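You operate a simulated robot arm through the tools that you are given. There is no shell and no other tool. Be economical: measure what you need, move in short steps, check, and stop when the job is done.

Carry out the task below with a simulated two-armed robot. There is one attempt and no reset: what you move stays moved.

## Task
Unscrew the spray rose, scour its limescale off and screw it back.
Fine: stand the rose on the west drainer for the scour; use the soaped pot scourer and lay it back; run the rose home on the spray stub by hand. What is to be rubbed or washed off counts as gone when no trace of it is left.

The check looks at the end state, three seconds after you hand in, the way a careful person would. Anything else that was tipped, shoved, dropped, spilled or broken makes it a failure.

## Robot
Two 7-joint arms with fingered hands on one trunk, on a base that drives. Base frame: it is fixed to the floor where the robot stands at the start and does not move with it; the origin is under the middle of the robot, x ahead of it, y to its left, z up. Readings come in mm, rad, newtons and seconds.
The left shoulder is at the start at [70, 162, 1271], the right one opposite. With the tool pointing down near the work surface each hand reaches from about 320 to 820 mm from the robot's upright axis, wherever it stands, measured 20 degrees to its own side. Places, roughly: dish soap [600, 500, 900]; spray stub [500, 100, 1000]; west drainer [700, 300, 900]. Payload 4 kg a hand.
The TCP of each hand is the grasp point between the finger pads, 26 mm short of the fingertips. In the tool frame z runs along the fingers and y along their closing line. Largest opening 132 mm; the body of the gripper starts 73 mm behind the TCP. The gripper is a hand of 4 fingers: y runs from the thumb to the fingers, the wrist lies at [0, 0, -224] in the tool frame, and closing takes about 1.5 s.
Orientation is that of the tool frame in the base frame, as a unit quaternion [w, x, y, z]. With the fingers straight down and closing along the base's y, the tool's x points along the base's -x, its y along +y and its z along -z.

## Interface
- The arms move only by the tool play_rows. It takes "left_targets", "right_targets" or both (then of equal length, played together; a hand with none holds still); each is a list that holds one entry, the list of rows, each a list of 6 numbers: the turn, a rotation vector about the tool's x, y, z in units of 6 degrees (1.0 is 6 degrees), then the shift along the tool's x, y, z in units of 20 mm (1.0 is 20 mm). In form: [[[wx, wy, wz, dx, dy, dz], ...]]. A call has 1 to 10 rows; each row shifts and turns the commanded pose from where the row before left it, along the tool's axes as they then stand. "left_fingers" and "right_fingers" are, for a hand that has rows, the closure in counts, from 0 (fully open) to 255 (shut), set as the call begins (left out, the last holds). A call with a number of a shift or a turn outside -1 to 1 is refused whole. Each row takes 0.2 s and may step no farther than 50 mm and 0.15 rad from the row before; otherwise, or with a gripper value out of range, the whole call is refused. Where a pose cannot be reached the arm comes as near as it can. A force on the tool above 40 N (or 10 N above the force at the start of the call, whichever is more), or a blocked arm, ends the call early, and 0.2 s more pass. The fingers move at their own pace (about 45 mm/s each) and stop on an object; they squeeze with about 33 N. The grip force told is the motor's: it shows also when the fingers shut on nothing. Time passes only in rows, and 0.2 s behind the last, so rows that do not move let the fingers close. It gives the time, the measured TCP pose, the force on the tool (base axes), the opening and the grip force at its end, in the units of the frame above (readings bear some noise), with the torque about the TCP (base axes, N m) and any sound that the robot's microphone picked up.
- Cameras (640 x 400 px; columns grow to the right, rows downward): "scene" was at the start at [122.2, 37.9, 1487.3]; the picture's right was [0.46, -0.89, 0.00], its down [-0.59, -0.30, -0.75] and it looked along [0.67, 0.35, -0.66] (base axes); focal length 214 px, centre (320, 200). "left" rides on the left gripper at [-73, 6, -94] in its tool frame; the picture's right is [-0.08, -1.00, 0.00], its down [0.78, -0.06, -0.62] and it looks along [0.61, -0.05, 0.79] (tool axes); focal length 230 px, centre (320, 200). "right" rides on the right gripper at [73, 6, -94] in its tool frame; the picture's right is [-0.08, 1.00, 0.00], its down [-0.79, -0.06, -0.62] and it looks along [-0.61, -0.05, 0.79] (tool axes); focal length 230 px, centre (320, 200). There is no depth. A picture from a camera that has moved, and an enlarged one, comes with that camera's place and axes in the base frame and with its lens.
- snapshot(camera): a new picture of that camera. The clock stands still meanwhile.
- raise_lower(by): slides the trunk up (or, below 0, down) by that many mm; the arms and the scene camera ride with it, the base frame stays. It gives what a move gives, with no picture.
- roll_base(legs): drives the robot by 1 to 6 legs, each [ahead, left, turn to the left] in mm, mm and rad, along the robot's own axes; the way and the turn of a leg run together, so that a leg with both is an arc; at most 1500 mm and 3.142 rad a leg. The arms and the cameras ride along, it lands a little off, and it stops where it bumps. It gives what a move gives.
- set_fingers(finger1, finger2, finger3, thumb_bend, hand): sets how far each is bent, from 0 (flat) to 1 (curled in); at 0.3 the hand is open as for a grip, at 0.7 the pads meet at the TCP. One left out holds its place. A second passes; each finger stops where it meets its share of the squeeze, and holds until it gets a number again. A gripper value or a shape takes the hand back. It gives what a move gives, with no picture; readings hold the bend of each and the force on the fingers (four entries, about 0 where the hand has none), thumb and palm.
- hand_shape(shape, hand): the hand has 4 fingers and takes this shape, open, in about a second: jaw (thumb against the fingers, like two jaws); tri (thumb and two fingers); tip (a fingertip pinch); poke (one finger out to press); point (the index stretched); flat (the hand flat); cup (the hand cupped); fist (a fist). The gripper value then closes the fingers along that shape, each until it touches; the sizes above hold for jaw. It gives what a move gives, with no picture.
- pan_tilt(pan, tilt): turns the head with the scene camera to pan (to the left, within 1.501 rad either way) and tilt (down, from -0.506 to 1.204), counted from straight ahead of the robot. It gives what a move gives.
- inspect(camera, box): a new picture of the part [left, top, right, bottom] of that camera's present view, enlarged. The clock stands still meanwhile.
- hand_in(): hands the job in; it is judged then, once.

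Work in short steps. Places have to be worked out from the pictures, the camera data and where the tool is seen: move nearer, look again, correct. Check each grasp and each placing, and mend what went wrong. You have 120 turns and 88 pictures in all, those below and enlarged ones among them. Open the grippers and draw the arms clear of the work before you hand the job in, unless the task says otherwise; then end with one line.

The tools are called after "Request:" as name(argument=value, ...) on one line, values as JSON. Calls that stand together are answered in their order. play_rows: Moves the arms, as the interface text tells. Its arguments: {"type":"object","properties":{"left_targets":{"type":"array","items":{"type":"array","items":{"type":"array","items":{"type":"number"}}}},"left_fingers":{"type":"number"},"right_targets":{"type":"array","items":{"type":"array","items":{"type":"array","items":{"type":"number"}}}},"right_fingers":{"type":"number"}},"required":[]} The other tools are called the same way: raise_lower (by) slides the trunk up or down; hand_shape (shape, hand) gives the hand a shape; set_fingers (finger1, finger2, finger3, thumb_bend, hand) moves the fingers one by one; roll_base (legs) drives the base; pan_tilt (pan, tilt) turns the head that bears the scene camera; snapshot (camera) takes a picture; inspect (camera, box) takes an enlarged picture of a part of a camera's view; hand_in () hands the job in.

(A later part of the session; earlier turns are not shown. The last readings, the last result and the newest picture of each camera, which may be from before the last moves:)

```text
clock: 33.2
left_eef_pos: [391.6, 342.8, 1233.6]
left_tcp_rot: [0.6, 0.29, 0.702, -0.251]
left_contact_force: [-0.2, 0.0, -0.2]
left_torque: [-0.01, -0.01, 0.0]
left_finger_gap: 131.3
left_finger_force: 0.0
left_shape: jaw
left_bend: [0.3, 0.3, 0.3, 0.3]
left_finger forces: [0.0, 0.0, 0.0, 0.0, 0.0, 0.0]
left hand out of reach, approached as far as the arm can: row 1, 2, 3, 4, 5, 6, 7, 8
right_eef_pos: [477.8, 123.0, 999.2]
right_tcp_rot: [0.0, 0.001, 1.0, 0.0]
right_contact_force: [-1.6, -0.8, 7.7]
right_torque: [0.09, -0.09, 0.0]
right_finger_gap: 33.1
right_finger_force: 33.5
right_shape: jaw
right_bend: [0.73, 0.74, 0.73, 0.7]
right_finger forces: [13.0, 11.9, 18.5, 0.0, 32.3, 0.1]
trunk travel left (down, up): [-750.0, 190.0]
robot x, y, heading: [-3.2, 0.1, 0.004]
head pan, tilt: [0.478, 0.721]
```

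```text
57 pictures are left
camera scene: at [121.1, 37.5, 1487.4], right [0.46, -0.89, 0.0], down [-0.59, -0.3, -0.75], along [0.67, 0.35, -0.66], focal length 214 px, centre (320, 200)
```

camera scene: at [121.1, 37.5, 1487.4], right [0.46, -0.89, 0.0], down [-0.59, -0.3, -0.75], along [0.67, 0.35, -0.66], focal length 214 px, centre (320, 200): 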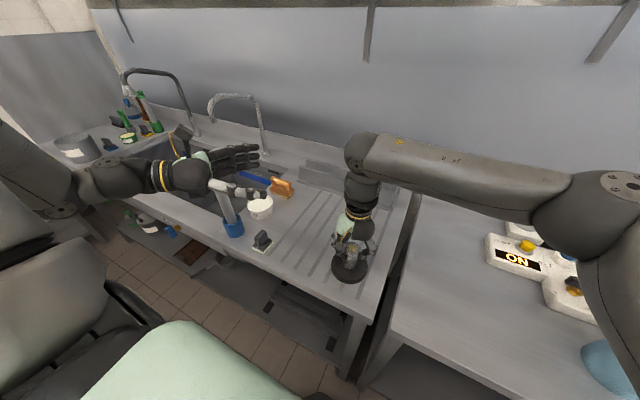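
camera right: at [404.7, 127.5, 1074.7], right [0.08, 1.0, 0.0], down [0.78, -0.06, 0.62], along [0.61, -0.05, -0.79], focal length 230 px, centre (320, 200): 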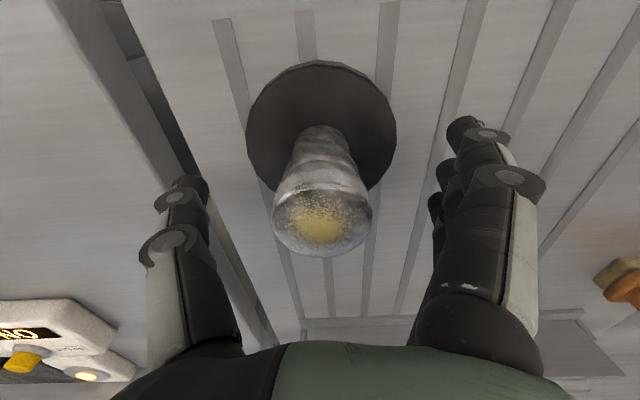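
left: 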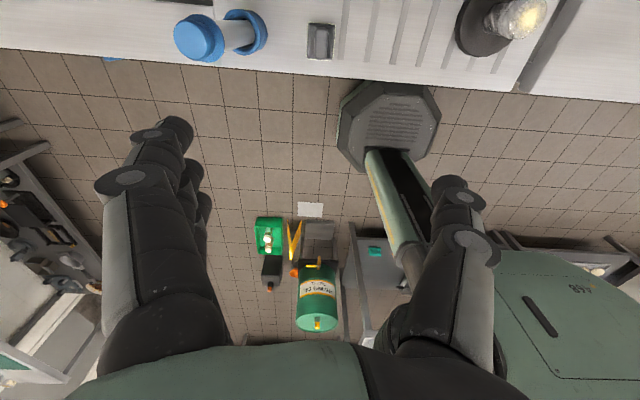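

Request:
play_rows(left_targets=[[[0, 0, 0, 0.93, -0.245, 0.395], [0, 0, 0, 0.93, -0.245, 0.395], [0, 0, 0, 0.93, -0.245, 0.395], [0, 0, 0, 0.93, -0.245, 0.395], [0, 0, 0, 0, 0, 0]]])

```text
clock: 34.4
left_eef_pos: [392.1, 342.4, 1234.2]
left_tcp_rot: [0.6, 0.29, 0.702, -0.252]
left_contact_force: [0.5, 0.0, -0.4]
left_torque: [-0.02, -0.05, 0.03]
left_finger_gap: 131.7
left_finger_force: 0.0
left_shape: jaw
left_bend: [0.3, 0.3, 0.3, 0.3]
left_finger forces: [0.1, 0.0, 0.0, 0.1, 0.0, 0.1]
left hand out of reach, approached as far as the arm can: row 1, 2, 3, 4
right_eef_pos: [477.6, 122.1, 1000.1]
right_tcp_rot: [0.0, 0.0, 1.0, 0.0]
right_contact_force: [-1.1, -0.7, 6.3]
right_torque: [0.07, -0.08, 0.06]
right_finger_gap: 32.7
right_finger_force: 33.1
right_shape: jaw
right_bend: [0.73, 0.74, 0.73, 0.7]
right_finger forces: [13.4, 11.8, 18.4, 0.0, 32.3, 0.1]
trunk travel left (down, up): [-750.0, 190.0]
robot x, y, heading: [-2.2, -1.8, -0.003]
head pan, tilt: [0.478, 0.721]
```

The left arm is at a joint limit. Swing the hand to point more forward (25°) and try descending again.

Request:
play_rows(left_targets=[[[-1, 0, 0, 0, 0, 0], [-1, 0, 0, 0, 0, 0], [-1, 0, 0, 0, 0, 0], [-1, 0, 0, 0, 0, 0], [0, 0, 0, 0.8, 0, 0], [0, 0, 0, 0.8, 0, 0], [0, 0, 0, 0.8, 0, 0], [0, 0, 0, 0.8, 0, 0], [0, 0, 0, 0, 0, 0]]])

```text
clock: 36.4
left_eef_pos: [400.9, 434.7, 1237.8]
left_tcp_rot: [0.642, 0.176, 0.736, -0.123]
left_contact_force: [-0.3, 0.0, 0.0]
left_torque: [-0.03, -0.02, -0.01]
left_finger_gap: 132.0
left_finger_force: 0.0
left_shape: jaw
left_bend: [0.3, 0.3, 0.3, 0.3]
left_finger forces: [0.0, 0.0, 0.0, 0.0, 0.0, 0.0]
left hand out of reach, approached as far as the arm can: row 1, 2, 3, 4, 5, 6, 7, 8
right_eef_pos: [478.6, 123.5, 998.8]
right_tcp_rot: [0.0, 0.0, 1.0, 0.0]
right_contact_force: [1.1, 1.1, 7.4]
right_torque: [0.09, -0.09, 0.02]
right_finger_gap: 32.5
right_finger_force: 32.7
right_shape: jaw
right_bend: [0.73, 0.74, 0.73, 0.71]
right_finger forces: [12.9, 11.6, 18.8, 0.0, 30.5, 0.0]
trunk travel left (down, up): [-750.0, 190.0]
robot x, y, heading: [-6.5, -1.1, 0.003]
head pan, tilt: [0.478, 0.721]
```

The left arm balks at that pose. Before reworking it, test a simpler way: press the stand down firmly with the right hand so the disc's friction holds while I twist.

Request:
play_rows(right_targets=[[[0, 0, 0, 0, 0, 0.05], [0, 0, 0, 0, 0, 0.05], [0, 0, 0, 0, 0, 0]]])

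Request:
inspect(camera="scene", box=[0, 60, 400, 310])

```text
clock: 37.2
left_eef_pos: [402.1, 432.5, 1238.4]
left_tcp_rot: [0.643, 0.175, 0.736, -0.123]
left_contact_force: [-0.3, 0.7, -1.0]
left_torque: [0.01, -0.05, -0.05]
left_finger_gap: 132.2
left_finger_force: 0.0
left_shape: jaw
left_bend: [0.3, 0.3, 0.3, 0.3]
left_finger forces: [0.0, 0.0, 0.0, 0.0, 0.0, 0.0]
right_eef_pos: [479.4, 123.1, 999.6]
right_tcp_rot: [0.001, 0.001, 1.0, 0.001]
right_contact_force: [6.3, -0.8, 18.3]
right_torque: [0.05, -0.24, 0.0]
right_finger_gap: 32.5
right_finger_force: 32.4
right_shape: jaw
right_bend: [0.73, 0.74, 0.73, 0.71]
right_finger forces: [11.2, 11.4, 20.5, 0.0, 32.3, 0.0]
trunk travel left (down, up): [-750.0, 190.0]
robot x, y, heading: [1.8, -1.6, -0.003]
head pan, tilt: [0.478, 0.721]
```

```text
1.60 times, centred on (200, 185) of scene
camera zoom: at [121.6, 37.1, 1487.6], right [0.46, -0.89, 0.0], down [-0.59, -0.3, -0.75], along [0.67, 0.35, -0.66], focal length 343 px, centre (512, 224)
```

zoom: 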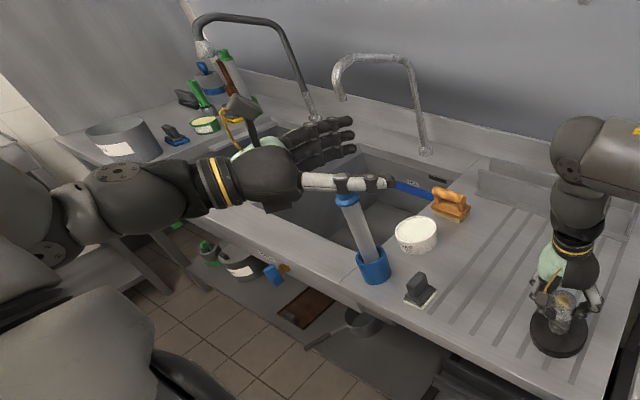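

18 N down. One more mm, then twist 42° and see whether the disc follows.

Request:
play_rows(right_targets=[[[0, 0, 0, 0, 0, 0.05], [0, 0, 0, 0, 0, 0], [0, 0, -1, 0, 0, 0], [0, 0, -1, 0, 0, 0], [0, 0, -1, 0, 0, 0], [0, 0, -1, 0, 0, 0], [0, 0, -1, 0, 0, 0]]])

Request:
inspect(camera="right", box=[230, 80, 410, 280])

```text
clock: 38.8
left_eef_pos: [400.6, 432.5, 1238.5]
left_tcp_rot: [0.643, 0.176, 0.736, -0.123]
left_contact_force: [-0.5, 0.4, 0.3]
left_torque: [0.0, -0.01, -0.04]
left_finger_gap: 132.0
left_finger_force: 0.0
left_shape: jaw
left_bend: [0.3, 0.3, 0.3, 0.3]
left_finger forces: [0.0, 0.0, 0.0, 0.0, 0.0, 0.1]
right_eef_pos: [477.2, 121.0, 996.9]
right_tcp_rot: [0.002, -0.26, 0.966, 0.0]
right_contact_force: [9.2, -4.5, 31.1]
right_torque: [-0.11, -0.33, -0.33]
right_finger_gap: 34.0
right_finger_force: 33.1
right_shape: jaw
right_bend: [0.73, 0.75, 0.74, 0.71]
right_finger forces: [9.8, 9.8, 21.2, 0.0, 38.7, 0.0]
trunk travel left (down, up): [-750.0, 190.0]
robot x, y, heading: [-0.6, -2.0, -0.003]
head pan, tilt: [0.478, 0.721]
```

```text
2.00 times, centred on (320, 180) of right
camera zoom: at [411.8, 89.7, 1091.0], right [-0.43, 0.9, 0.0], down [0.71, 0.34, 0.62], along [0.56, 0.27, -0.79], focal length 460 px, centre (320, 240)
```

zoom: 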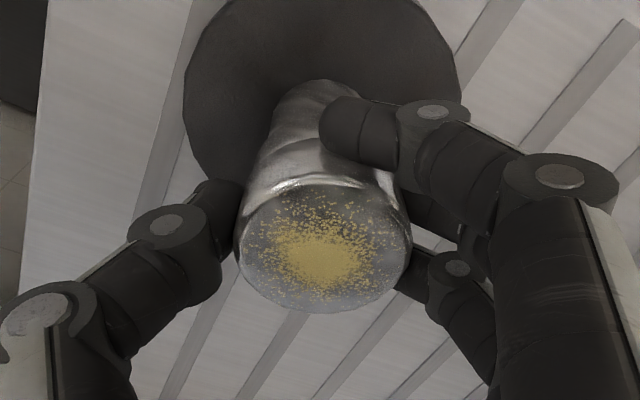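

The grip slid and torque reached only 0.33 Nm, so pressing isn't enough. I'll release, raise the right hand, un-tilt the left, and back the base off to give the left arm room for a level grip.

Request:
play_rows(right_targets=[[[0, 0, 0, 0, 0, -0.1], [0, 0, 0, 0, 0, 0], [0, 0, 0, 0, 0, 0], [0, 0, 0, 0, 0, 0], [0, 0, 0, 0, 0, 0], [0, 0, 0, 0, 0, -1], [0, 0, 0, 0, 0, -1], [0, 0, 0, 0, 0, -1], [0, 0, 0, 0, 0, -1], [0, 0, 0, 0, 0, -1]]], left_targets=[[[0, 1, 0, 0, 0, 0], [0, 1, 0, 0, 0, 0], [0, 1, 0, 0, 0, 0], [0, 1, 0, 0, 0, 0], [0, 1, 0, 0, 0, 0], [0, 1, 0, 0, 0, 0], [0, 1, 0, 0, 0, 0], [0, 1, 0, 0, 0, 0], [0, 1, 0, 0, 0, 0], [0, 1, 0, 0, 0, 0]]], right_fingers=0)

Request:
play_rows(left_targets=[[[0, 1, 0, 0, 0, 0], [0, 1, 0, 0, 0, 0], [0, 1, 0, 0, 0, 0], [0, 0.6, 0, 0, 0, 0], [0, 0, 0, 0, 0, 0]]])

Request:
inspect(camera="scene", box=[325, 235, 389, 275])

```text
clock: 41.0
left_eef_pos: [402.5, 432.8, 1237.8]
left_tcp_rot: [0.188, 0.212, 0.959, -0.017]
left_contact_force: [-0.2, -0.5, 0.0]
left_torque: [-0.03, 0.06, 0.02]
left_finger_gap: 131.7
left_finger_force: 0.0
left_shape: jaw
left_bend: [0.3, 0.3, 0.3, 0.3]
left_finger forces: [0.1, 0.0, 0.0, 0.0, 0.0, 0.1]
right_eef_pos: [480.3, 121.7, 1099.7]
right_tcp_rot: [-0.001, -0.259, 0.966, -0.001]
right_contact_force: [0.0, -0.1, 0.3]
right_torque: [0.01, 0.01, 0.03]
right_finger_gap: 131.9
right_finger_force: 0.1
right_shape: jaw
right_bend: [0.3, 0.3, 0.3, 0.3]
right_finger forces: [0.0, 0.0, 0.0, 0.0, 0.1, 0.0]
trunk travel left (down, up): [-750.0, 190.0]
robot x, y, heading: [-3.4, -1.1, 0.0]
head pan, tilt: [0.478, 0.721]
```

```text
clock: 42.2
left_eef_pos: [402.1, 434.8, 1238.6]
left_tcp_rot: [0.006, 0.211, 0.977, 0.023]
left_contact_force: [-0.2, 0.8, -0.7]
left_torque: [-0.03, -0.02, 0.02]
left_finger_gap: 131.8
left_finger_force: 0.0
left_shape: jaw
left_bend: [0.3, 0.3, 0.3, 0.3]
left_finger forces: [0.0, 0.0, 0.0, 0.1, 0.1, 0.0]
right_eef_pos: [478.7, 121.2, 1100.1]
right_tcp_rot: [0.001, -0.258, 0.966, 0.0]
right_contact_force: [0.0, -0.7, 0.6]
right_torque: [0.02, -0.01, 0.05]
right_finger_gap: 132.1
right_finger_force: 0.2
right_shape: jaw
right_bend: [0.3, 0.3, 0.3, 0.3]
right_finger forces: [0.0, 0.1, 0.0, 0.0, 0.0, 0.1]
trunk travel left (down, up): [-750.0, 190.0]
robot x, y, heading: [-4.2, -0.1, 0.003]
head pan, tilt: [0.478, 0.721]
```

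```text
10.00 times, centred on (357, 255) of scene
camera zoom: at [121.6, 38.0, 1487.3], right [0.46, -0.89, 0.0], down [-0.59, -0.3, -0.75], along [0.67, 0.35, -0.66], focal length 2145 px, centre (-50, -350)
```

zoom: 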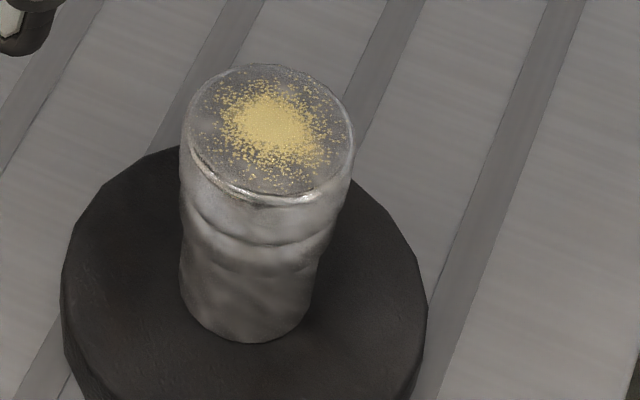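

No visible rise, but the disc itself barely rotated under pressure, so the thread (or the grip) must have turned. Repeat with a longer press-and-twist; a rising rose should show as increasing force.

Request:
play_rows(right_targets=[[[0, 0, 0, 0, 0, 1], [0, 0, 0, 0, 0, 1], [0, 0, 0, 0, 0, 1], [0, 0, 0, 0, 0, 1], [0, 0, 0, 0, 0, 0.95], [0, 0, 0, 0, 0, 0]]])

Request:
play_rows(right_targets=[[[0, 0, 0, 0, 0, 0], [0, 0, 0, 0, 0, 0], [0, 0, 0, 0, 0, 0], [0, 0, 0, 0, 0, 0], [0, 0, 0, 0, 0, 0], [0, 0, 0, 0, 0, 0], [0, 0, 0, 0, 0, 0], [0, 0, 0, 0, 0, 0], [0, 0, 0, 0, 0, 0.05], [0, 0, 0, 0, 0, 0.05]]], right_fingers=255)

Request:
inspect(camera="right", box=[230, 80, 410, 280])

```text
clock: 43.6
left_eef_pos: [403.5, 434.0, 1238.2]
left_tcp_rot: [0.006, 0.212, 0.977, 0.023]
left_contact_force: [0.2, -0.3, 0.1]
left_torque: [0.02, -0.01, 0.03]
left_finger_gap: 131.7
left_finger_force: 0.0
left_shape: jaw
left_bend: [0.3, 0.3, 0.3, 0.3]
left_finger forces: [0.0, 0.0, 0.1, 0.0, 0.0, 0.0]
right_eef_pos: [479.0, 122.2, 1001.2]
right_tcp_rot: [0.0, -0.259, 0.966, 0.001]
right_contact_force: [0.4, -0.5, -1.3]
right_torque: [-0.04, 0.01, -0.02]
right_finger_gap: 131.6
right_finger_force: 0.0
right_shape: jaw
right_bend: [0.3, 0.3, 0.3, 0.3]
right_finger forces: [0.1, 0.1, 0.1, 0.1, 0.1, 0.1]
trunk travel left (down, up): [-750.0, 190.0]
robot x, y, heading: [0.3, -1.4, -0.003]
head pan, tilt: [0.478, 0.721]
```

```text
clock: 45.8
left_eef_pos: [401.8, 432.9, 1239.4]
left_tcp_rot: [0.006, 0.212, 0.977, 0.024]
left_contact_force: [0.0, 0.2, -0.2]
left_torque: [-0.03, 0.0, -0.04]
left_finger_gap: 132.0
left_finger_force: 0.1
left_shape: jaw
left_bend: [0.3, 0.3, 0.3, 0.3]
left_finger forces: [0.0, 0.0, 0.0, 0.0, 0.1, 0.0]
right_eef_pos: [478.9, 123.3, 1000.5]
right_tcp_rot: [0.002, -0.258, 0.966, 0.001]
right_contact_force: [4.5, -1.9, 18.6]
right_torque: [-0.02, -0.16, 0.01]
right_finger_gap: 32.7
right_finger_force: 32.4
right_shape: jaw
right_bend: [0.72, 0.74, 0.73, 0.7]
right_finger forces: [8.0, 10.6, 13.7, 0.0, 34.5, 0.0]
trunk travel left (down, up): [-750.0, 190.0]
robot x, y, heading: [0.5, 0.5, -0.001]
head pan, tilt: [0.478, 0.721]
```

```text
2.00 times, centred on (320, 180) of right
camera zoom: at [412.0, 89.7, 1092.4], right [-0.43, 0.9, 0.0], down [0.71, 0.34, 0.62], along [0.56, 0.27, -0.78], focal length 460 px, centre (320, 240)
```

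zoom: 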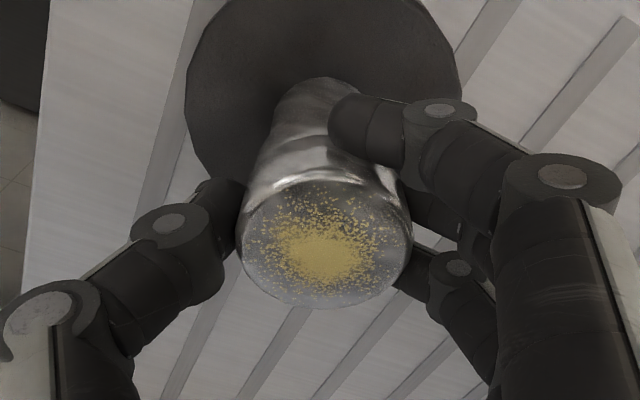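

Request:
play_rows(right_targets=[[[0, 0, -1, 0, 0, 0.03], [0, 0, -1, 0, 0, 0], [0, 0, -1, 0, 0, 0], [0, 0, -1, 0, 0, 0], [0, 0, -1, 0, 0, 0], [0, 0, -1, 0, 0, 0], [0, 0, -1, 0, 0, 0], [0, 0, -1, 0, 0, 0], [0, 0, -1, 0, 0, 0], [0, 0, -1, 0, 0, 0]]])

Request:
inspect(camera="right", box=[230, 80, 410, 280])

```text
clock: 48.0
left_eef_pos: [402.0, 432.5, 1240.8]
left_tcp_rot: [0.006, 0.213, 0.977, 0.025]
left_contact_force: [-0.7, -0.4, 0.9]
left_torque: [0.04, -0.03, 0.0]
left_finger_gap: 131.9
left_finger_force: 0.0
left_shape: jaw
left_bend: [0.3, 0.3, 0.3, 0.3]
left_finger forces: [0.1, 0.1, 0.0, 0.0, 0.0, 0.0]
right_eef_pos: [476.8, 123.1, 998.0]
right_tcp_rot: [0.0, 0.707, -0.707, 0.001]
right_contact_force: [6.9, -5.3, 29.1]
right_torque: [0.05, -0.4, -0.06]
right_finger_gap: 35.1
right_finger_force: 33.2
right_shape: jaw
right_bend: [0.73, 0.75, 0.74, 0.72]
right_finger forces: [11.2, 11.3, 14.8, 0.1, 38.7, 0.0]
trunk travel left (down, up): [-750.0, 190.0]
robot x, y, heading: [-0.2, -1.4, -0.002]
head pan, tilt: [0.478, 0.721]
```

```text
2.00 times, centred on (320, 180) of right
camera zoom: at [471.1, 48.9, 1091.2], right [-1.0, 0.07, 0.0], down [0.06, 0.78, 0.62], along [0.05, 0.62, -0.79], focal length 460 px, centre (320, 240)
```

zoom: 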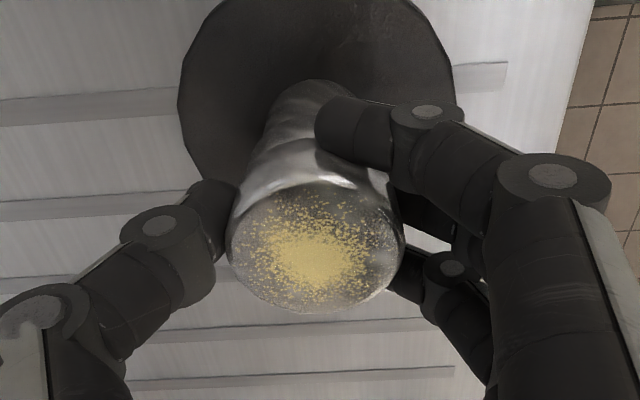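

I need a positive hold on the stub. Release, raise the right hand, and back the base 150 mm to make room for the left arm.

Request:
play_rows(right_targets=[[[0, 0, 0, 0, 0, -0.1], [0, 0, 0, 0, 0, 0], [0, 0, 0, 0, 0, 0], [0, 0, 0, 0, 0, 0], [0, 0, 0, 0, 0, 0], [0, 0, 0, 0, 0, -1], [0, 0, 0, 0, 0, -1], [0, 0, 0, 0, 0, -1], [0, 0, 0, 0, 0, -1], [0, 0, 0, 0, 0, -1]]], right_fingers=0)

Request:
roll_base(legs=[[-150, 0, 0]])

Request:
snapshot(camera="scene")

Request:
inspect(camera="scene", box=[310, 180, 374, 220])

```text
clock: 50.2
left_eef_pos: [401.7, 433.5, 1238.0]
left_tcp_rot: [0.006, 0.213, 0.977, 0.024]
left_contact_force: [-0.4, -0.4, 0.1]
left_torque: [-0.01, 0.0, 0.01]
left_finger_gap: 131.7
left_finger_force: 0.1
left_shape: jaw
left_bend: [0.3, 0.3, 0.3, 0.3]
left_finger forces: [0.0, 0.0, 0.0, 0.0, 0.1, 0.0]
right_eef_pos: [476.7, 122.4, 1099.4]
right_tcp_rot: [0.0, 0.707, -0.707, 0.0]
right_contact_force: [-0.2, -0.3, -0.1]
right_torque: [0.0, 0.01, 0.0]
right_finger_gap: 131.6
right_finger_force: 0.1
right_shape: jaw
right_bend: [0.3, 0.3, 0.3, 0.3]
right_finger forces: [0.1, 0.1, 0.0, 0.0, 0.1, 0.0]
trunk travel left (down, up): [-750.0, 190.0]
robot x, y, heading: [-1.9, -2.7, 0.002]
head pan, tilt: [0.478, 0.721]
```

```text
clock: 51.6
left_eef_pos: [258.1, 433.4, 1237.6]
left_tcp_rot: [0.005, 0.213, 0.977, 0.024]
left_contact_force: [1.0, 0.4, -0.3]
left_torque: [-0.01, 0.0, 0.05]
left_finger_gap: 132.2
left_finger_force: 0.1
left_shape: jaw
left_bend: [0.3, 0.3, 0.3, 0.3]
left_finger forces: [0.1, 0.0, 0.1, 0.1, 0.0, 0.0]
right_eef_pos: [332.8, 121.1, 1098.7]
right_tcp_rot: [-0.001, -0.705, 0.71, 0.001]
right_contact_force: [0.7, 0.5, -0.4]
right_torque: [0.0, 0.01, -0.02]
right_finger_gap: 131.9
right_finger_force: 0.0
right_shape: jaw
right_bend: [0.3, 0.3, 0.3, 0.3]
right_finger forces: [0.0, 0.1, 0.0, 0.0, 0.0, 0.0]
trunk travel left (down, up): [-750.0, 190.0]
robot x, y, heading: [-147.3, 1.6, -0.007]
head pan, tilt: [0.478, 0.721]
```

```text
51 pictures are left
camera scene: at [-22.9, 37.7, 1487.0], right [0.46, -0.89, 0.0], down [-0.59, -0.3, -0.75], along [0.67, 0.34, -0.66], focal length 214 px, centre (320, 200)
```

scene: 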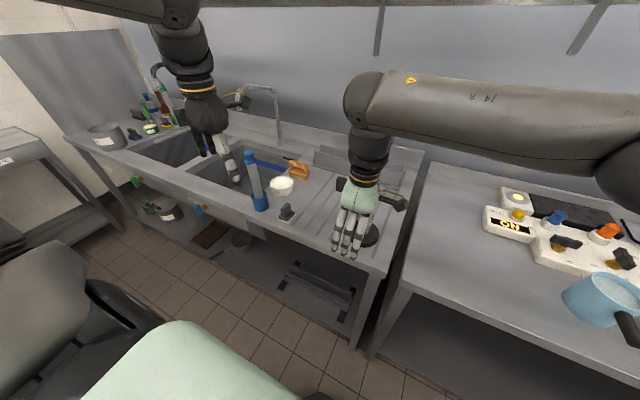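

```text
10.00 times, centred on (342, 200) of scene
camera zoom: at [-22.9, 37.7, 1487.0], right [0.46, -0.89, 0.0], down [-0.59, -0.3, -0.75], along [0.67, 0.34, -0.66], focal length 2145 px, centre (100, 200)
```

zoom: 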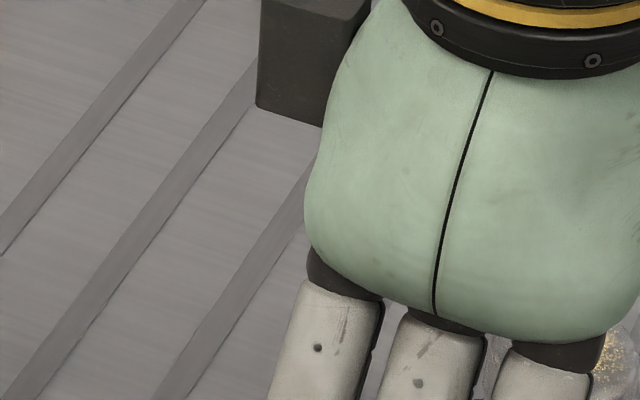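

Right hand aside and up; left hand tilts to level while descending in front of the counter edge.

Request:
play_rows(right_targets=[[[0, 0, 0, 0, 0, -0.5], [0, 0, 0, 0, 0, -0.5], [0, 0, 0, 1, 0, -0.5], [0, 0, 0, 1, 0, -0.5], [0, 0, 0, 1, 0, -0.5], [0, 0, 0, 1, 0, -0.5], [0, 0, 0, 1, 0, -0.5], [0, 0, 0, 1, 0, -0.5], [0, 0, 0, 1, 0, 0], [0, 0, 0, 1, 0, 0]]], left_targets=[[[0, -1, 0, -0.52, -0.52, 1], [0, -1, 0, -0.41, -0.52, 1], [0, -1, 0, -0.3, -0.52, 1], [0, -1, 0, -0.18, -0.52, 1], [0, -1, 0, -0.06, -0.52, 1], [0, -1, 0, 0.06, -0.52, 1], [0, -1, 0, 0.18, -0.52, 1], [0, -1, 0, 0.3, -0.52, 1], [0, -1, 0, 0.41, -0.52, 1], [0, -1, 0, 0.52, -0.52, 1]]])

```text
clock: 53.8
left_eef_pos: [287.6, 343.4, 1105.6]
left_tcp_rot: [0.355, 0.208, 0.91, -0.055]
left_contact_force: [-0.5, -0.3, 0.5]
left_torque: [-0.02, -0.03, 0.01]
left_finger_gap: 131.9
left_finger_force: 0.1
left_shape: jaw
left_bend: [0.3, 0.3, 0.3, 0.3]
left_finger forces: [0.0, 0.1, 0.1, 0.1, 0.1, 0.0]
left hand out of reach, approached as far as the arm can: row 8, 9, 10
right_eef_pos: [328.1, -43.3, 1180.6]
right_tcp_rot: [0.0, -0.705, 0.709, 0.0]
right_contact_force: [-0.3, -1.0, -1.0]
right_torque: [0.01, 0.0, 0.02]
right_finger_gap: 131.8
right_finger_force: 0.1
right_shape: jaw
right_bend: [0.3, 0.3, 0.3, 0.3]
right_finger forces: [0.0, 0.0, 0.1, 0.0, 0.1, 0.0]
trunk travel left (down, up): [-750.0, 190.0]
robot x, y, heading: [-147.7, 0.6, -0.003]
head pan, tilt: [0.478, 0.721]
```

Stuck at 42° of tilt; extend the arm forward (forearm flatter), then try tilting further.

Request:
play_rows(left_targets=[[[0, 0, 0, -0.74, 0, 0.67], [0, 0, 0, -0.74, 0, 0.67], [0, 0, 0, -0.74, 0, 0.67], [0, 0, 0, -0.74, 0, 0.67], [0, 0, 0, -0.74, 0, 0.67], [0, -1, 0, 0, 0, 0], [0, -1, 0, 0, 0, 0], [0, -1, 0, 0, 0, 0], [0, -1, 0, 0, 0, 0], [0, -1, 0, 0, 0, 0]]])

Request:
snapshot(camera="scene")

```text
clock: 56.0
left_eef_pos: [382.5, 329.3, 1104.3]
left_tcp_rot: [0.541, 0.175, 0.818, -0.086]
left_contact_force: [-0.1, -0.4, 0.1]
left_torque: [-0.02, 0.06, -0.02]
left_finger_gap: 132.0
left_finger_force: 0.1
left_shape: jaw
left_bend: [0.3, 0.3, 0.3, 0.3]
left_finger forces: [0.1, 0.0, 0.1, 0.1, 0.0, 0.1]
left hand out of reach, approached as far as the arm can: row 9, 10
right_eef_pos: [330.2, -43.3, 1179.6]
right_tcp_rot: [-0.001, -0.705, 0.709, 0.002]
right_contact_force: [-0.4, 0.1, 0.0]
right_torque: [0.0, 0.0, -0.03]
right_finger_gap: 132.0
right_finger_force: 0.0
right_shape: jaw
right_bend: [0.3, 0.3, 0.3, 0.3]
right_finger forces: [0.0, 0.0, 0.0, 0.1, 0.1, 0.0]
trunk travel left (down, up): [-750.0, 190.0]
robot x, y, heading: [-149.5, -2.2, -0.005]
head pan, tilt: [0.478, 0.721]
```

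```text
49 pictures are left
camera scene: at [-22.5, 35.3, 1487.0], right [0.46, -0.89, 0.0], down [-0.59, -0.3, -0.75], along [0.67, 0.34, -0.66], focal length 214 px, centre (320, 200)
```

scene: 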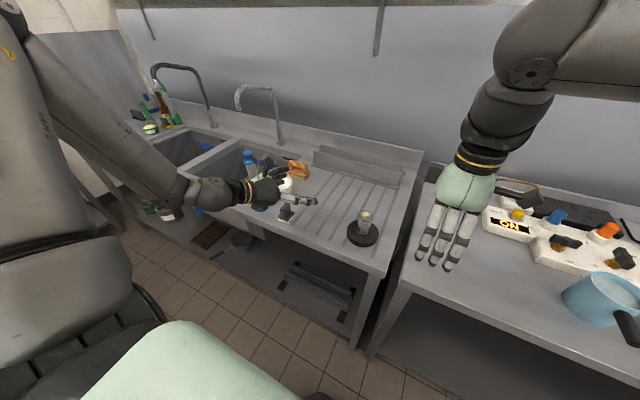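

Elbow is high, so the forearm slopes too steeply; lowering the trunk will flatten it. First shift the left hand away from the scourer, then lower 100 mm.

Request:
play_rows(left_targets=[[[0, 0, 0, 0, -1, 0], [0, 0, 0, 0, -1, 0], [0, 0, 0, 0, -1, 0], [0, 0, 0, 0, 0, 0]]])

Request:
raise_lower(by=-100)

Request:
play_rows(left_targets=[[[0, -1, 0, 0, 0, 0], [0, -1, 0, 0, 0, 0], [0, -1, 0, 0, 0, 0], [0, 0, 0, 0, 0, 0]]], right_targets=[[[0, 0, 0, 0, 0, -1], [0, 0, 0, 0, 0, -1], [0, 0, 0, 0, 0, -1], [0, 0, 0, 0, 0, -1]]])

```text
clock: 57.0
left_eef_pos: [378.7, 344.6, 1113.0]
left_tcp_rot: [0.558, 0.179, 0.805, -0.093]
left_contact_force: [0.5, -0.7, 0.4]
left_torque: [0.03, 0.01, 0.02]
left_finger_gap: 132.0
left_finger_force: 0.1
left_shape: jaw
left_bend: [0.3, 0.3, 0.3, 0.3]
left_finger forces: [0.1, 0.1, 0.0, 0.0, 0.0, 0.0]
left hand out of reach, approached as far as the arm can: row 1, 2, 3
right_eef_pos: [328.0, -42.9, 1180.6]
right_tcp_rot: [0.0, -0.706, 0.709, 0.0]
right_contact_force: [0.6, 0.4, 0.6]
right_torque: [0.02, 0.04, 0.01]
right_finger_gap: 131.9
right_finger_force: 0.1
right_shape: jaw
right_bend: [0.3, 0.3, 0.3, 0.3]
right_finger forces: [0.0, 0.0, 0.1, 0.1, 0.0, 0.1]
trunk travel left (down, up): [-750.0, 190.0]
robot x, y, heading: [-149.7, 1.9, -0.003]
head pan, tilt: [0.478, 0.721]
```

```text
clock: 58.3
left_eef_pos: [376.9, 345.8, 1012.0]
left_tcp_rot: [0.558, 0.179, 0.805, -0.093]
left_contact_force: [0.0, -0.2, -0.1]
left_torque: [-0.01, 0.0, -0.01]
left_finger_gap: 131.6
left_finger_force: 0.0
left_shape: jaw
left_bend: [0.3, 0.3, 0.3, 0.3]
left_finger forces: [0.1, 0.1, 0.1, 0.0, 0.0, 0.1]
right_eef_pos: [327.8, -39.9, 1081.3]
right_tcp_rot: [-0.001, -0.705, 0.709, 0.0]
right_contact_force: [-0.3, 0.5, 0.6]
right_torque: [-0.01, 0.01, 0.02]
right_finger_gap: 132.0
right_finger_force: 0.1
right_shape: jaw
right_bend: [0.3, 0.3, 0.3, 0.3]
right_finger forces: [0.0, 0.0, 0.1, 0.0, 0.0, 0.0]
trunk travel left (down, up): [-650.0, 290.0]
robot x, y, heading: [-150.6, 2.0, -0.006]
head pan, tilt: [0.478, 0.721]
```

```text
clock: 59.3
left_eef_pos: [411.1, 380.2, 1056.8]
left_tcp_rot: [0.656, 0.164, 0.727, -0.118]
left_contact_force: [-0.6, -0.9, 1.1]
left_torque: [0.0, -0.02, 0.04]
left_finger_gap: 131.8
left_finger_force: 0.1
left_shape: jaw
left_bend: [0.3, 0.3, 0.3, 0.3]
left_finger forces: [0.1, 0.0, 0.0, 0.0, 0.0, 0.0]
left hand out of reach, approached as far as the arm can: row 1, 2, 3
right_eef_pos: [330.1, -40.3, 1163.0]
right_tcp_rot: [-0.001, -0.706, 0.709, -0.001]
right_contact_force: [-0.4, 0.3, -0.7]
right_torque: [-0.02, -0.01, -0.01]
right_finger_gap: 132.0
right_finger_force: 0.1
right_shape: jaw
right_bend: [0.3, 0.3, 0.3, 0.3]
right_finger forces: [0.0, 0.0, 0.0, 0.1, 0.1, 0.1]
trunk travel left (down, up): [-650.0, 290.0]
robot x, y, heading: [-147.9, 2.3, -0.0]
head pan, tilt: [0.478, 0.721]
```

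Nearly level now (84°), but at [411,380]. Retract clear of the scourer, lower the trunk 120 mm more, then try moving right toward the pre-grasp.

Request:
play_rows(left_targets=[[[0, 0, 0, 0, 0, -1], [0, 0, 0, 0, 0, -1], [0, 0, 0, 0, 0, -1], [0, 0, 0, 0, 0, -1], [0, 0, 0, 0, 0, -1], [0, 0, 0, 0, 0, 0]]], right_targets=[[[0, 0, 0, 0, 0, -1], [0, 0, 0, 0, 0, -1], [0, 0, 0, 0, 0, -1], [0, 0, 0, 0, 0, -1], [0, 0, 0, 0, 0, -1], [0, 0, 0, 0, 0, -1]]])

Request:
raise_lower(by=-120)

Request:
play_rows(left_targets=[[[0, 0, 0, 0, -1, 0], [0, 0, 0, 0, -1, 0], [0, 0, 0, 0, -1, 0], [0, 0, 0, 0, -1, 0], [0, 0, 0, 0, -1, 0], [0, 0, 0, 0, 0, 0]]])

Request:
snapshot(camera="scene")

```text
clock: 60.7
left_eef_pos: [342.8, 437.1, 1088.8]
left_tcp_rot: [0.657, 0.164, 0.727, -0.118]
left_contact_force: [-0.1, 0.1, -0.2]
left_torque: [-0.04, 0.0, -0.01]
left_finger_gap: 132.3
left_finger_force: 0.0
left_shape: jaw
left_bend: [0.3, 0.3, 0.3, 0.3]
left_finger forces: [0.1, 0.1, 0.1, 0.0, 0.0, 0.0]
left hand out of reach, approached as far as the arm can: row 1, 2, 3, 4, 5
right_eef_pos: [327.0, -40.7, 1279.1]
right_tcp_rot: [0.0, -0.705, 0.709, 0.0]
right_contact_force: [-0.7, 0.7, 0.2]
right_torque: [-0.02, 0.02, -0.01]
right_finger_gap: 131.8
right_finger_force: 0.1
right_shape: jaw
right_bend: [0.3, 0.3, 0.3, 0.3]
right_finger forces: [0.0, 0.0, 0.1, 0.0, 0.0, 0.0]
trunk travel left (down, up): [-650.0, 290.0]
robot x, y, heading: [-147.3, 1.1, -0.006]
head pan, tilt: [0.478, 0.721]
```

```text
clock: 62.2
left_eef_pos: [342.6, 436.5, 968.9]
left_tcp_rot: [0.656, 0.165, 0.727, -0.118]
left_contact_force: [0.1, -0.3, 0.7]
left_torque: [0.05, 0.0, -0.02]
left_finger_gap: 131.7
left_finger_force: 0.1
left_shape: jaw
left_bend: [0.3, 0.3, 0.3, 0.3]
left_finger forces: [0.0, 0.0, 0.0, 0.1, 0.0, 0.0]
right_eef_pos: [326.9, -40.5, 1161.0]
right_tcp_rot: [0.0, -0.705, 0.709, 0.0]
right_contact_force: [0.9, 0.6, -0.2]
right_torque: [-0.03, 0.01, 0.04]
right_finger_gap: 131.9
right_finger_force: 0.1
right_shape: jaw
right_bend: [0.3, 0.3, 0.3, 0.3]
right_finger forces: [0.1, 0.0, 0.0, 0.1, 0.0, 0.1]
trunk travel left (down, up): [-530.0, 410.0]
robot x, y, heading: [-146.2, 1.3, -0.005]
head pan, tilt: [0.478, 0.721]
```

```text
clock: 63.6
left_eef_pos: [341.8, 395.8, 997.0]
left_tcp_rot: [0.655, 0.165, 0.727, -0.12]
left_contact_force: [0.3, 0.5, 1.0]
left_torque: [0.0, -0.02, -0.02]
left_finger_gap: 131.5
left_finger_force: 0.1
left_shape: jaw
left_bend: [0.3, 0.3, 0.3, 0.3]
left_finger forces: [0.0, 0.1, 0.0, 0.1, 0.0, 0.0]
left hand out of reach, approached as far as the arm can: row 1, 2, 3, 4, 5
right_eef_pos: [327.5, -41.5, 1160.2]
right_tcp_rot: [0.0, -0.705, 0.709, 0.0]
right_contact_force: [-0.4, 0.0, -1.4]
right_torque: [0.01, -0.01, 0.0]
right_finger_gap: 131.7
right_finger_force: 0.0
right_shape: jaw
right_bend: [0.3, 0.3, 0.3, 0.3]
right_finger forces: [0.1, 0.1, 0.0, 0.0, 0.1, 0.1]
trunk travel left (down, up): [-530.0, 410.0]
robot x, y, heading: [-146.7, -0.7, -0.005]
head pan, tilt: [0.478, 0.721]
```

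```text
48 pictures are left
camera scene: at [-26.0, 37.5, 1267.3], right [0.46, -0.89, 0.0], down [-0.59, -0.3, -0.75], along [0.67, 0.34, -0.66], focal length 214 px, centre (320, 200)
```

scene: 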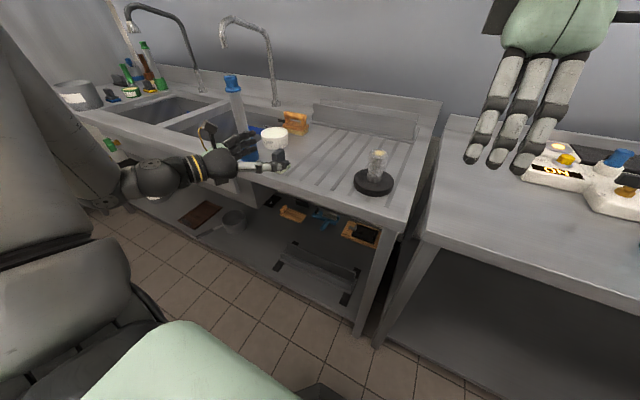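

A level pose is not reachable near here, but ~65° tilt is. With that I can clamp the disc's rim (better leverage). Ease tilt back 18° and move right to test reach.

Request:
play_rows(left_targets=[[[0, 1, 0, 0, 0, 0], [0, 1, 0, 0, 0, 0], [0, 1, 0, 0, 0, 0], [0, 0, 0, 0, -1, 0.4], [0, 0, 0, 0, -1, 0.4], [0, 0, 0, 0, -1, 0.4], [0, 0, 0, 0, -1, 0.4], [0, 0, 0, 0, 0, 0]]])

```text
clock: 65.4
left_eef_pos: [341.0, 316.2, 976.2]
left_tcp_rot: [0.534, 0.181, 0.821, -0.091]
left_contact_force: [-0.4, -1.4, -0.2]
left_torque: [0.01, 0.01, -0.03]
left_finger_gap: 132.0
left_finger_force: 0.1
left_shape: jaw
left_bend: [0.3, 0.3, 0.3, 0.3]
left_finger forces: [0.0, 0.0, 0.0, 0.1, 0.0, 0.0]
left hand out of reach, approached as far as the arm can: row 7
right_eef_pos: [327.7, -39.7, 1160.1]
right_tcp_rot: [0.0, -0.705, 0.709, -0.001]
right_contact_force: [-0.3, 0.0, 0.5]
right_torque: [0.0, -0.01, -0.02]
right_finger_gap: 131.7
right_finger_force: 0.0
right_shape: jaw
right_bend: [0.3, 0.3, 0.3, 0.3]
right_finger forces: [0.0, 0.0, 0.1, 0.0, 0.1, 0.0]
trunk travel left (down, up): [-530.0, 410.0]
robot x, y, heading: [-150.6, -0.8, -0.003]
head pan, tilt: [0.478, 0.721]
```

Feasible: tilt 65° at [341,316,976]. Drive the base right 150 and ahead 33 to put the left hand in line with the disc.

Request:
roll_base(legs=[[33, -150, 0]])

Request:
snapshot(camera="left")

Request:
snapshot(camera="scene")

```text
clock: 66.8
left_eef_pos: [374.1, 168.2, 976.6]
left_tcp_rot: [0.534, 0.182, 0.82, -0.092]
left_contact_force: [-0.1, 0.2, 0.1]
left_torque: [0.0, -0.01, -0.01]
left_finger_gap: 132.0
left_finger_force: 0.0
left_shape: jaw
left_bend: [0.3, 0.3, 0.3, 0.3]
left_finger forces: [0.0, 0.0, 0.1, 0.0, 0.0, 0.0]
right_eef_pos: [360.0, -188.5, 1159.1]
right_tcp_rot: [-0.001, -0.705, 0.709, 0.0]
right_contact_force: [-0.1, 0.1, -0.9]
right_torque: [0.03, 0.01, 0.01]
right_finger_gap: 131.7
right_finger_force: 0.1
right_shape: jaw
right_bend: [0.3, 0.3, 0.3, 0.3]
right_finger forces: [0.1, 0.0, 0.0, 0.0, 0.0, 0.0]
trunk travel left (down, up): [-530.0, 410.0]
robot x, y, heading: [-117.6, -146.3, -0.002]
head pan, tilt: [0.478, 0.721]
```

```text
47 pictures are left
camera left: at [323.3, 189.9, 1081.6], right [-0.37, -0.93, 0.03], down [-0.83, 0.31, -0.46], along [0.42, -0.19, -0.89], focal length 230 px, centre (320, 200)
```

left: 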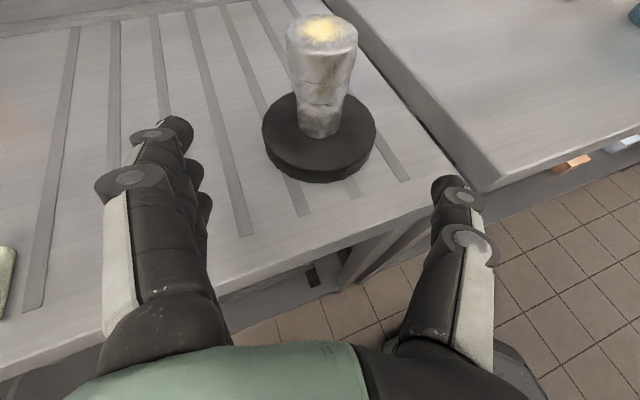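

```text
46 pictures are left
camera scene: at [6.6, -110.3, 1267.3], right [0.46, -0.89, 0.0], down [-0.59, -0.3, -0.75], along [0.67, 0.34, -0.66], focal length 214 px, centre (320, 200)
```

scene: 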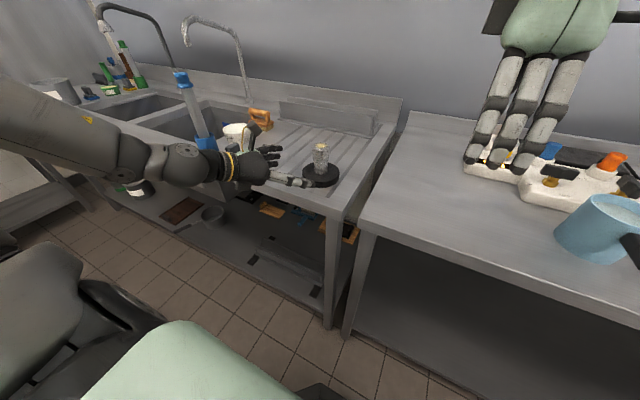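

Aligned with the disc. A close look at the side of the rose/stub from here will show the seam and disc height.

Request:
inspect(camera="left", box=[250, 5, 390, 190])

```text
2.16 times, centred on (320, 98) of left
camera zoom: at [323.3, 189.9, 1081.6], right [-0.37, -0.93, 0.03], down [-0.83, 0.31, -0.46], along [0.42, -0.19, -0.89], focal length 498 px, centre (320, 422)
```

zoom: 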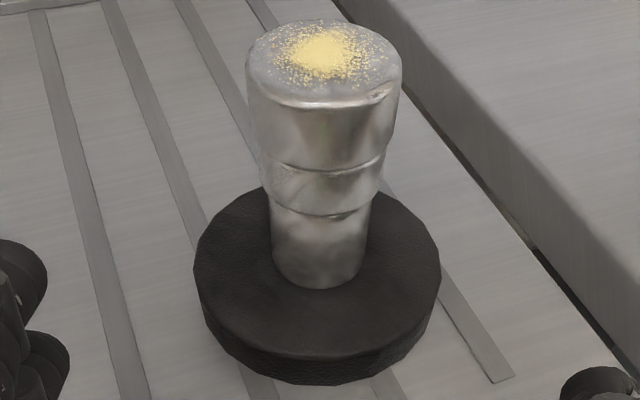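

Clear now: head (≈24 mm), collar (≈18 mm), stub, disc. Lower the trunk 48 mm and advance the open left hand around the disc.

Request:
raise_lower(by=-48)

Request:
play_rows(left_targets=[[[0, 0, 0, -0.33, 0, 0.729], [0, 0, 0, -0.33, 0, 0.729], [0, 0, 0, -0.33, 0, 0.729], [0, 0, 0, -0.33, 0, 0.729], [0, 0, 0, -0.33, 0, 0.729], [0, 0, 0, 0, 0, 0]]])

Request:
snapshot(camera="left")

```text
clock: 67.7
left_eef_pos: [373.3, 167.7, 930.9]
left_tcp_rot: [0.536, 0.182, 0.819, -0.09]
left_contact_force: [-1.1, -1.2, 9.7]
left_torque: [0.68, -0.4, -0.01]
left_finger_gap: 131.9
left_finger_force: 0.1
left_shape: jaw
left_bend: [0.3, 0.3, 0.29, 0.3]
left_finger forces: [0.1, 0.0, 10.2, 0.0, 0.0, 0.1]
right_eef_pos: [359.1, -190.4, 1112.8]
right_tcp_rot: [0.0, -0.705, 0.709, 0.0]
right_contact_force: [-0.4, 0.7, -0.5]
right_torque: [0.02, 0.01, 0.0]
right_finger_gap: 131.9
right_finger_force: 0.0
right_shape: jaw
right_bend: [0.3, 0.3, 0.3, 0.3]
right_finger forces: [0.0, 0.0, 0.0, 0.1, 0.1, 0.0]
trunk travel left (down, up): [-482.0, 458.0]
robot x, y, heading: [-117.7, -150.2, -0.003]
head pan, tilt: [0.478, 0.721]
```

```text
clock: 69.1
left_eef_pos: [445.4, 133.8, 929.8]
left_tcp_rot: [0.535, 0.182, 0.82, -0.092]
left_contact_force: [-2.6, 1.7, 6.2]
left_torque: [0.44, -0.15, 0.23]
left_finger_gap: 131.9
left_finger_force: 0.1
left_shape: jaw
left_bend: [0.3, 0.3, 0.25, 0.3]
left_finger forces: [0.0, 0.0, 5.6, 0.0, 0.0, 0.0]
right_eef_pos: [358.1, -189.4, 1111.9]
right_tcp_rot: [0.0, -0.706, 0.708, 0.0]
right_contact_force: [-0.3, 0.0, 1.0]
right_torque: [0.02, 0.03, -0.02]
right_finger_gap: 131.7
right_finger_force: 0.1
right_shape: jaw
right_bend: [0.3, 0.3, 0.3, 0.3]
right_finger forces: [0.0, 0.0, 0.1, 0.0, 0.0, 0.0]
trunk travel left (down, up): [-482.0, 458.0]
robot x, y, heading: [-115.7, -147.7, -0.011]
head pan, tilt: [0.478, 0.721]
```

```text
44 pictures are left
camera left: at [396.2, 156.1, 1034.9], right [-0.37, -0.93, 0.03], down [-0.83, 0.31, -0.46], along [0.42, -0.19, -0.89], focal length 230 px, centre (320, 200)
```

left: 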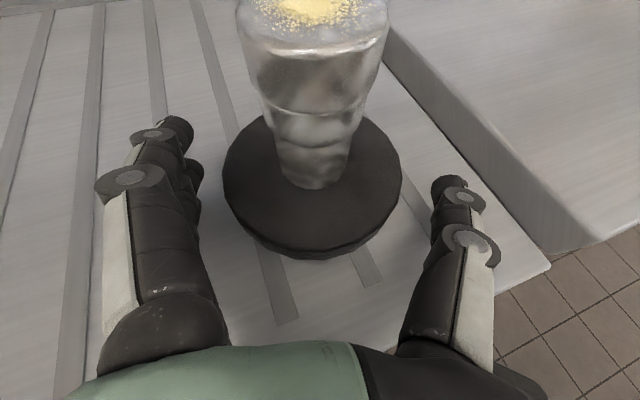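

The three fingers stack vertically here, so the lowest scrapes the counter; clamping the disc won't work. Instead I'll press the disc's near rim down with the left fist. Lift, back off, and make a fist.

Request:
play_rows(left_targets=[[[0, 0, 0, -0.9, 0, -0.42], [0, 0, 0, -0.9, 0, -0.42], [0, 0, 0, 0.33, 0, -0.729], [0, 0, 0, 0.33, 0, -0.729], [0, 0, 0, 0, 0, 0]]])

Request:
hand_shape(shape="fist", hand="left")

Request:
snapshot(camera="left")

Request:
inspect(camera="scene", box=[190, 120, 350, 220])

```text
clock: 70.3
left_eef_pos: [415.3, 146.6, 968.4]
left_tcp_rot: [0.533, 0.183, 0.821, -0.092]
left_contact_force: [0.3, -0.6, 0.0]
left_torque: [0.02, -0.03, -0.01]
left_finger_gap: 132.1
left_finger_force: 0.1
left_shape: jaw
left_bend: [0.3, 0.3, 0.3, 0.3]
left_finger forces: [0.1, 0.0, 0.0, 0.1, 0.0, 0.0]
right_eef_pos: [360.1, -189.8, 1112.0]
right_tcp_rot: [0.0, -0.705, 0.709, 0.0]
right_contact_force: [-0.3, 0.1, -0.5]
right_torque: [-0.05, 0.03, 0.03]
right_finger_gap: 131.7
right_finger_force: 0.0
right_shape: jaw
right_bend: [0.3, 0.3, 0.3, 0.3]
right_finger forces: [0.0, 0.1, 0.0, 0.0, 0.0, 0.1]
trunk travel left (down, up): [-482.0, 458.0]
robot x, y, heading: [-115.7, -146.4, -0.006]
head pan, tilt: [0.478, 0.721]
```

```text
clock: 71.2
left_eef_pos: [416.2, 146.1, 968.8]
left_tcp_rot: [0.534, 0.182, 0.821, -0.092]
left_contact_force: [0.7, 0.0, -0.2]
left_torque: [0.01, -0.01, -0.02]
left_finger_gap: 0.0
left_finger_force: 0.1
left_shape: fist
left_bend: [1.0, 1.0, 0.99, 0.54]
left_finger forces: [0.0, 0.0, 0.0, 0.1, 0.1, 0.1]
right_eef_pos: [359.9, -188.6, 1111.7]
right_tcp_rot: [0.0, -0.705, 0.709, 0.0]
right_contact_force: [-0.2, -0.6, -0.5]
right_torque: [0.01, -0.03, -0.04]
right_finger_gap: 131.8
right_finger_force: 0.1
right_shape: jaw
right_bend: [0.3, 0.3, 0.3, 0.3]
right_finger forces: [0.0, 0.0, 0.0, 0.0, 0.0, 0.0]
trunk travel left (down, up): [-482.0, 458.0]
robot x, y, heading: [-116.6, -146.2, -0.009]
head pan, tilt: [0.478, 0.721]
```

```text
43 pictures are left
camera left: at [365.5, 168.6, 1073.6], right [-0.37, -0.93, 0.03], down [-0.83, 0.31, -0.46], along [0.42, -0.19, -0.89], focal length 230 px, centre (320, 200)
```

left: 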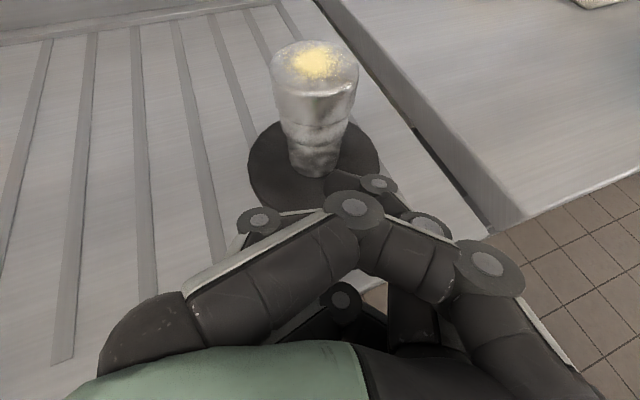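

```text
4.00 times, centred on (270, 170) of scene
camera zoom: at [6.6, -110.5, 1219.3], right [0.46, -0.89, 0.0], down [-0.59, -0.3, -0.75], along [0.67, 0.34, -0.66], focal length 858 px, centre (520, 320)
```

zoom: 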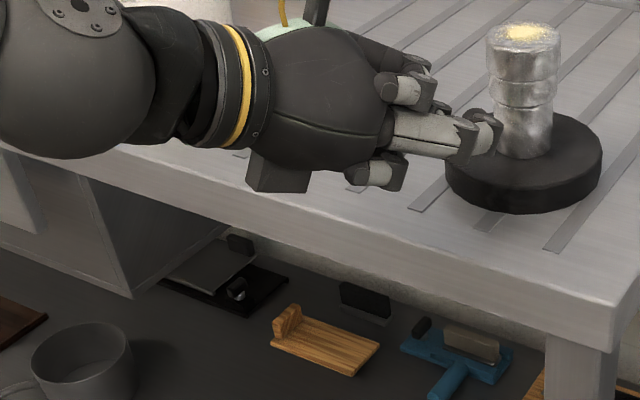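

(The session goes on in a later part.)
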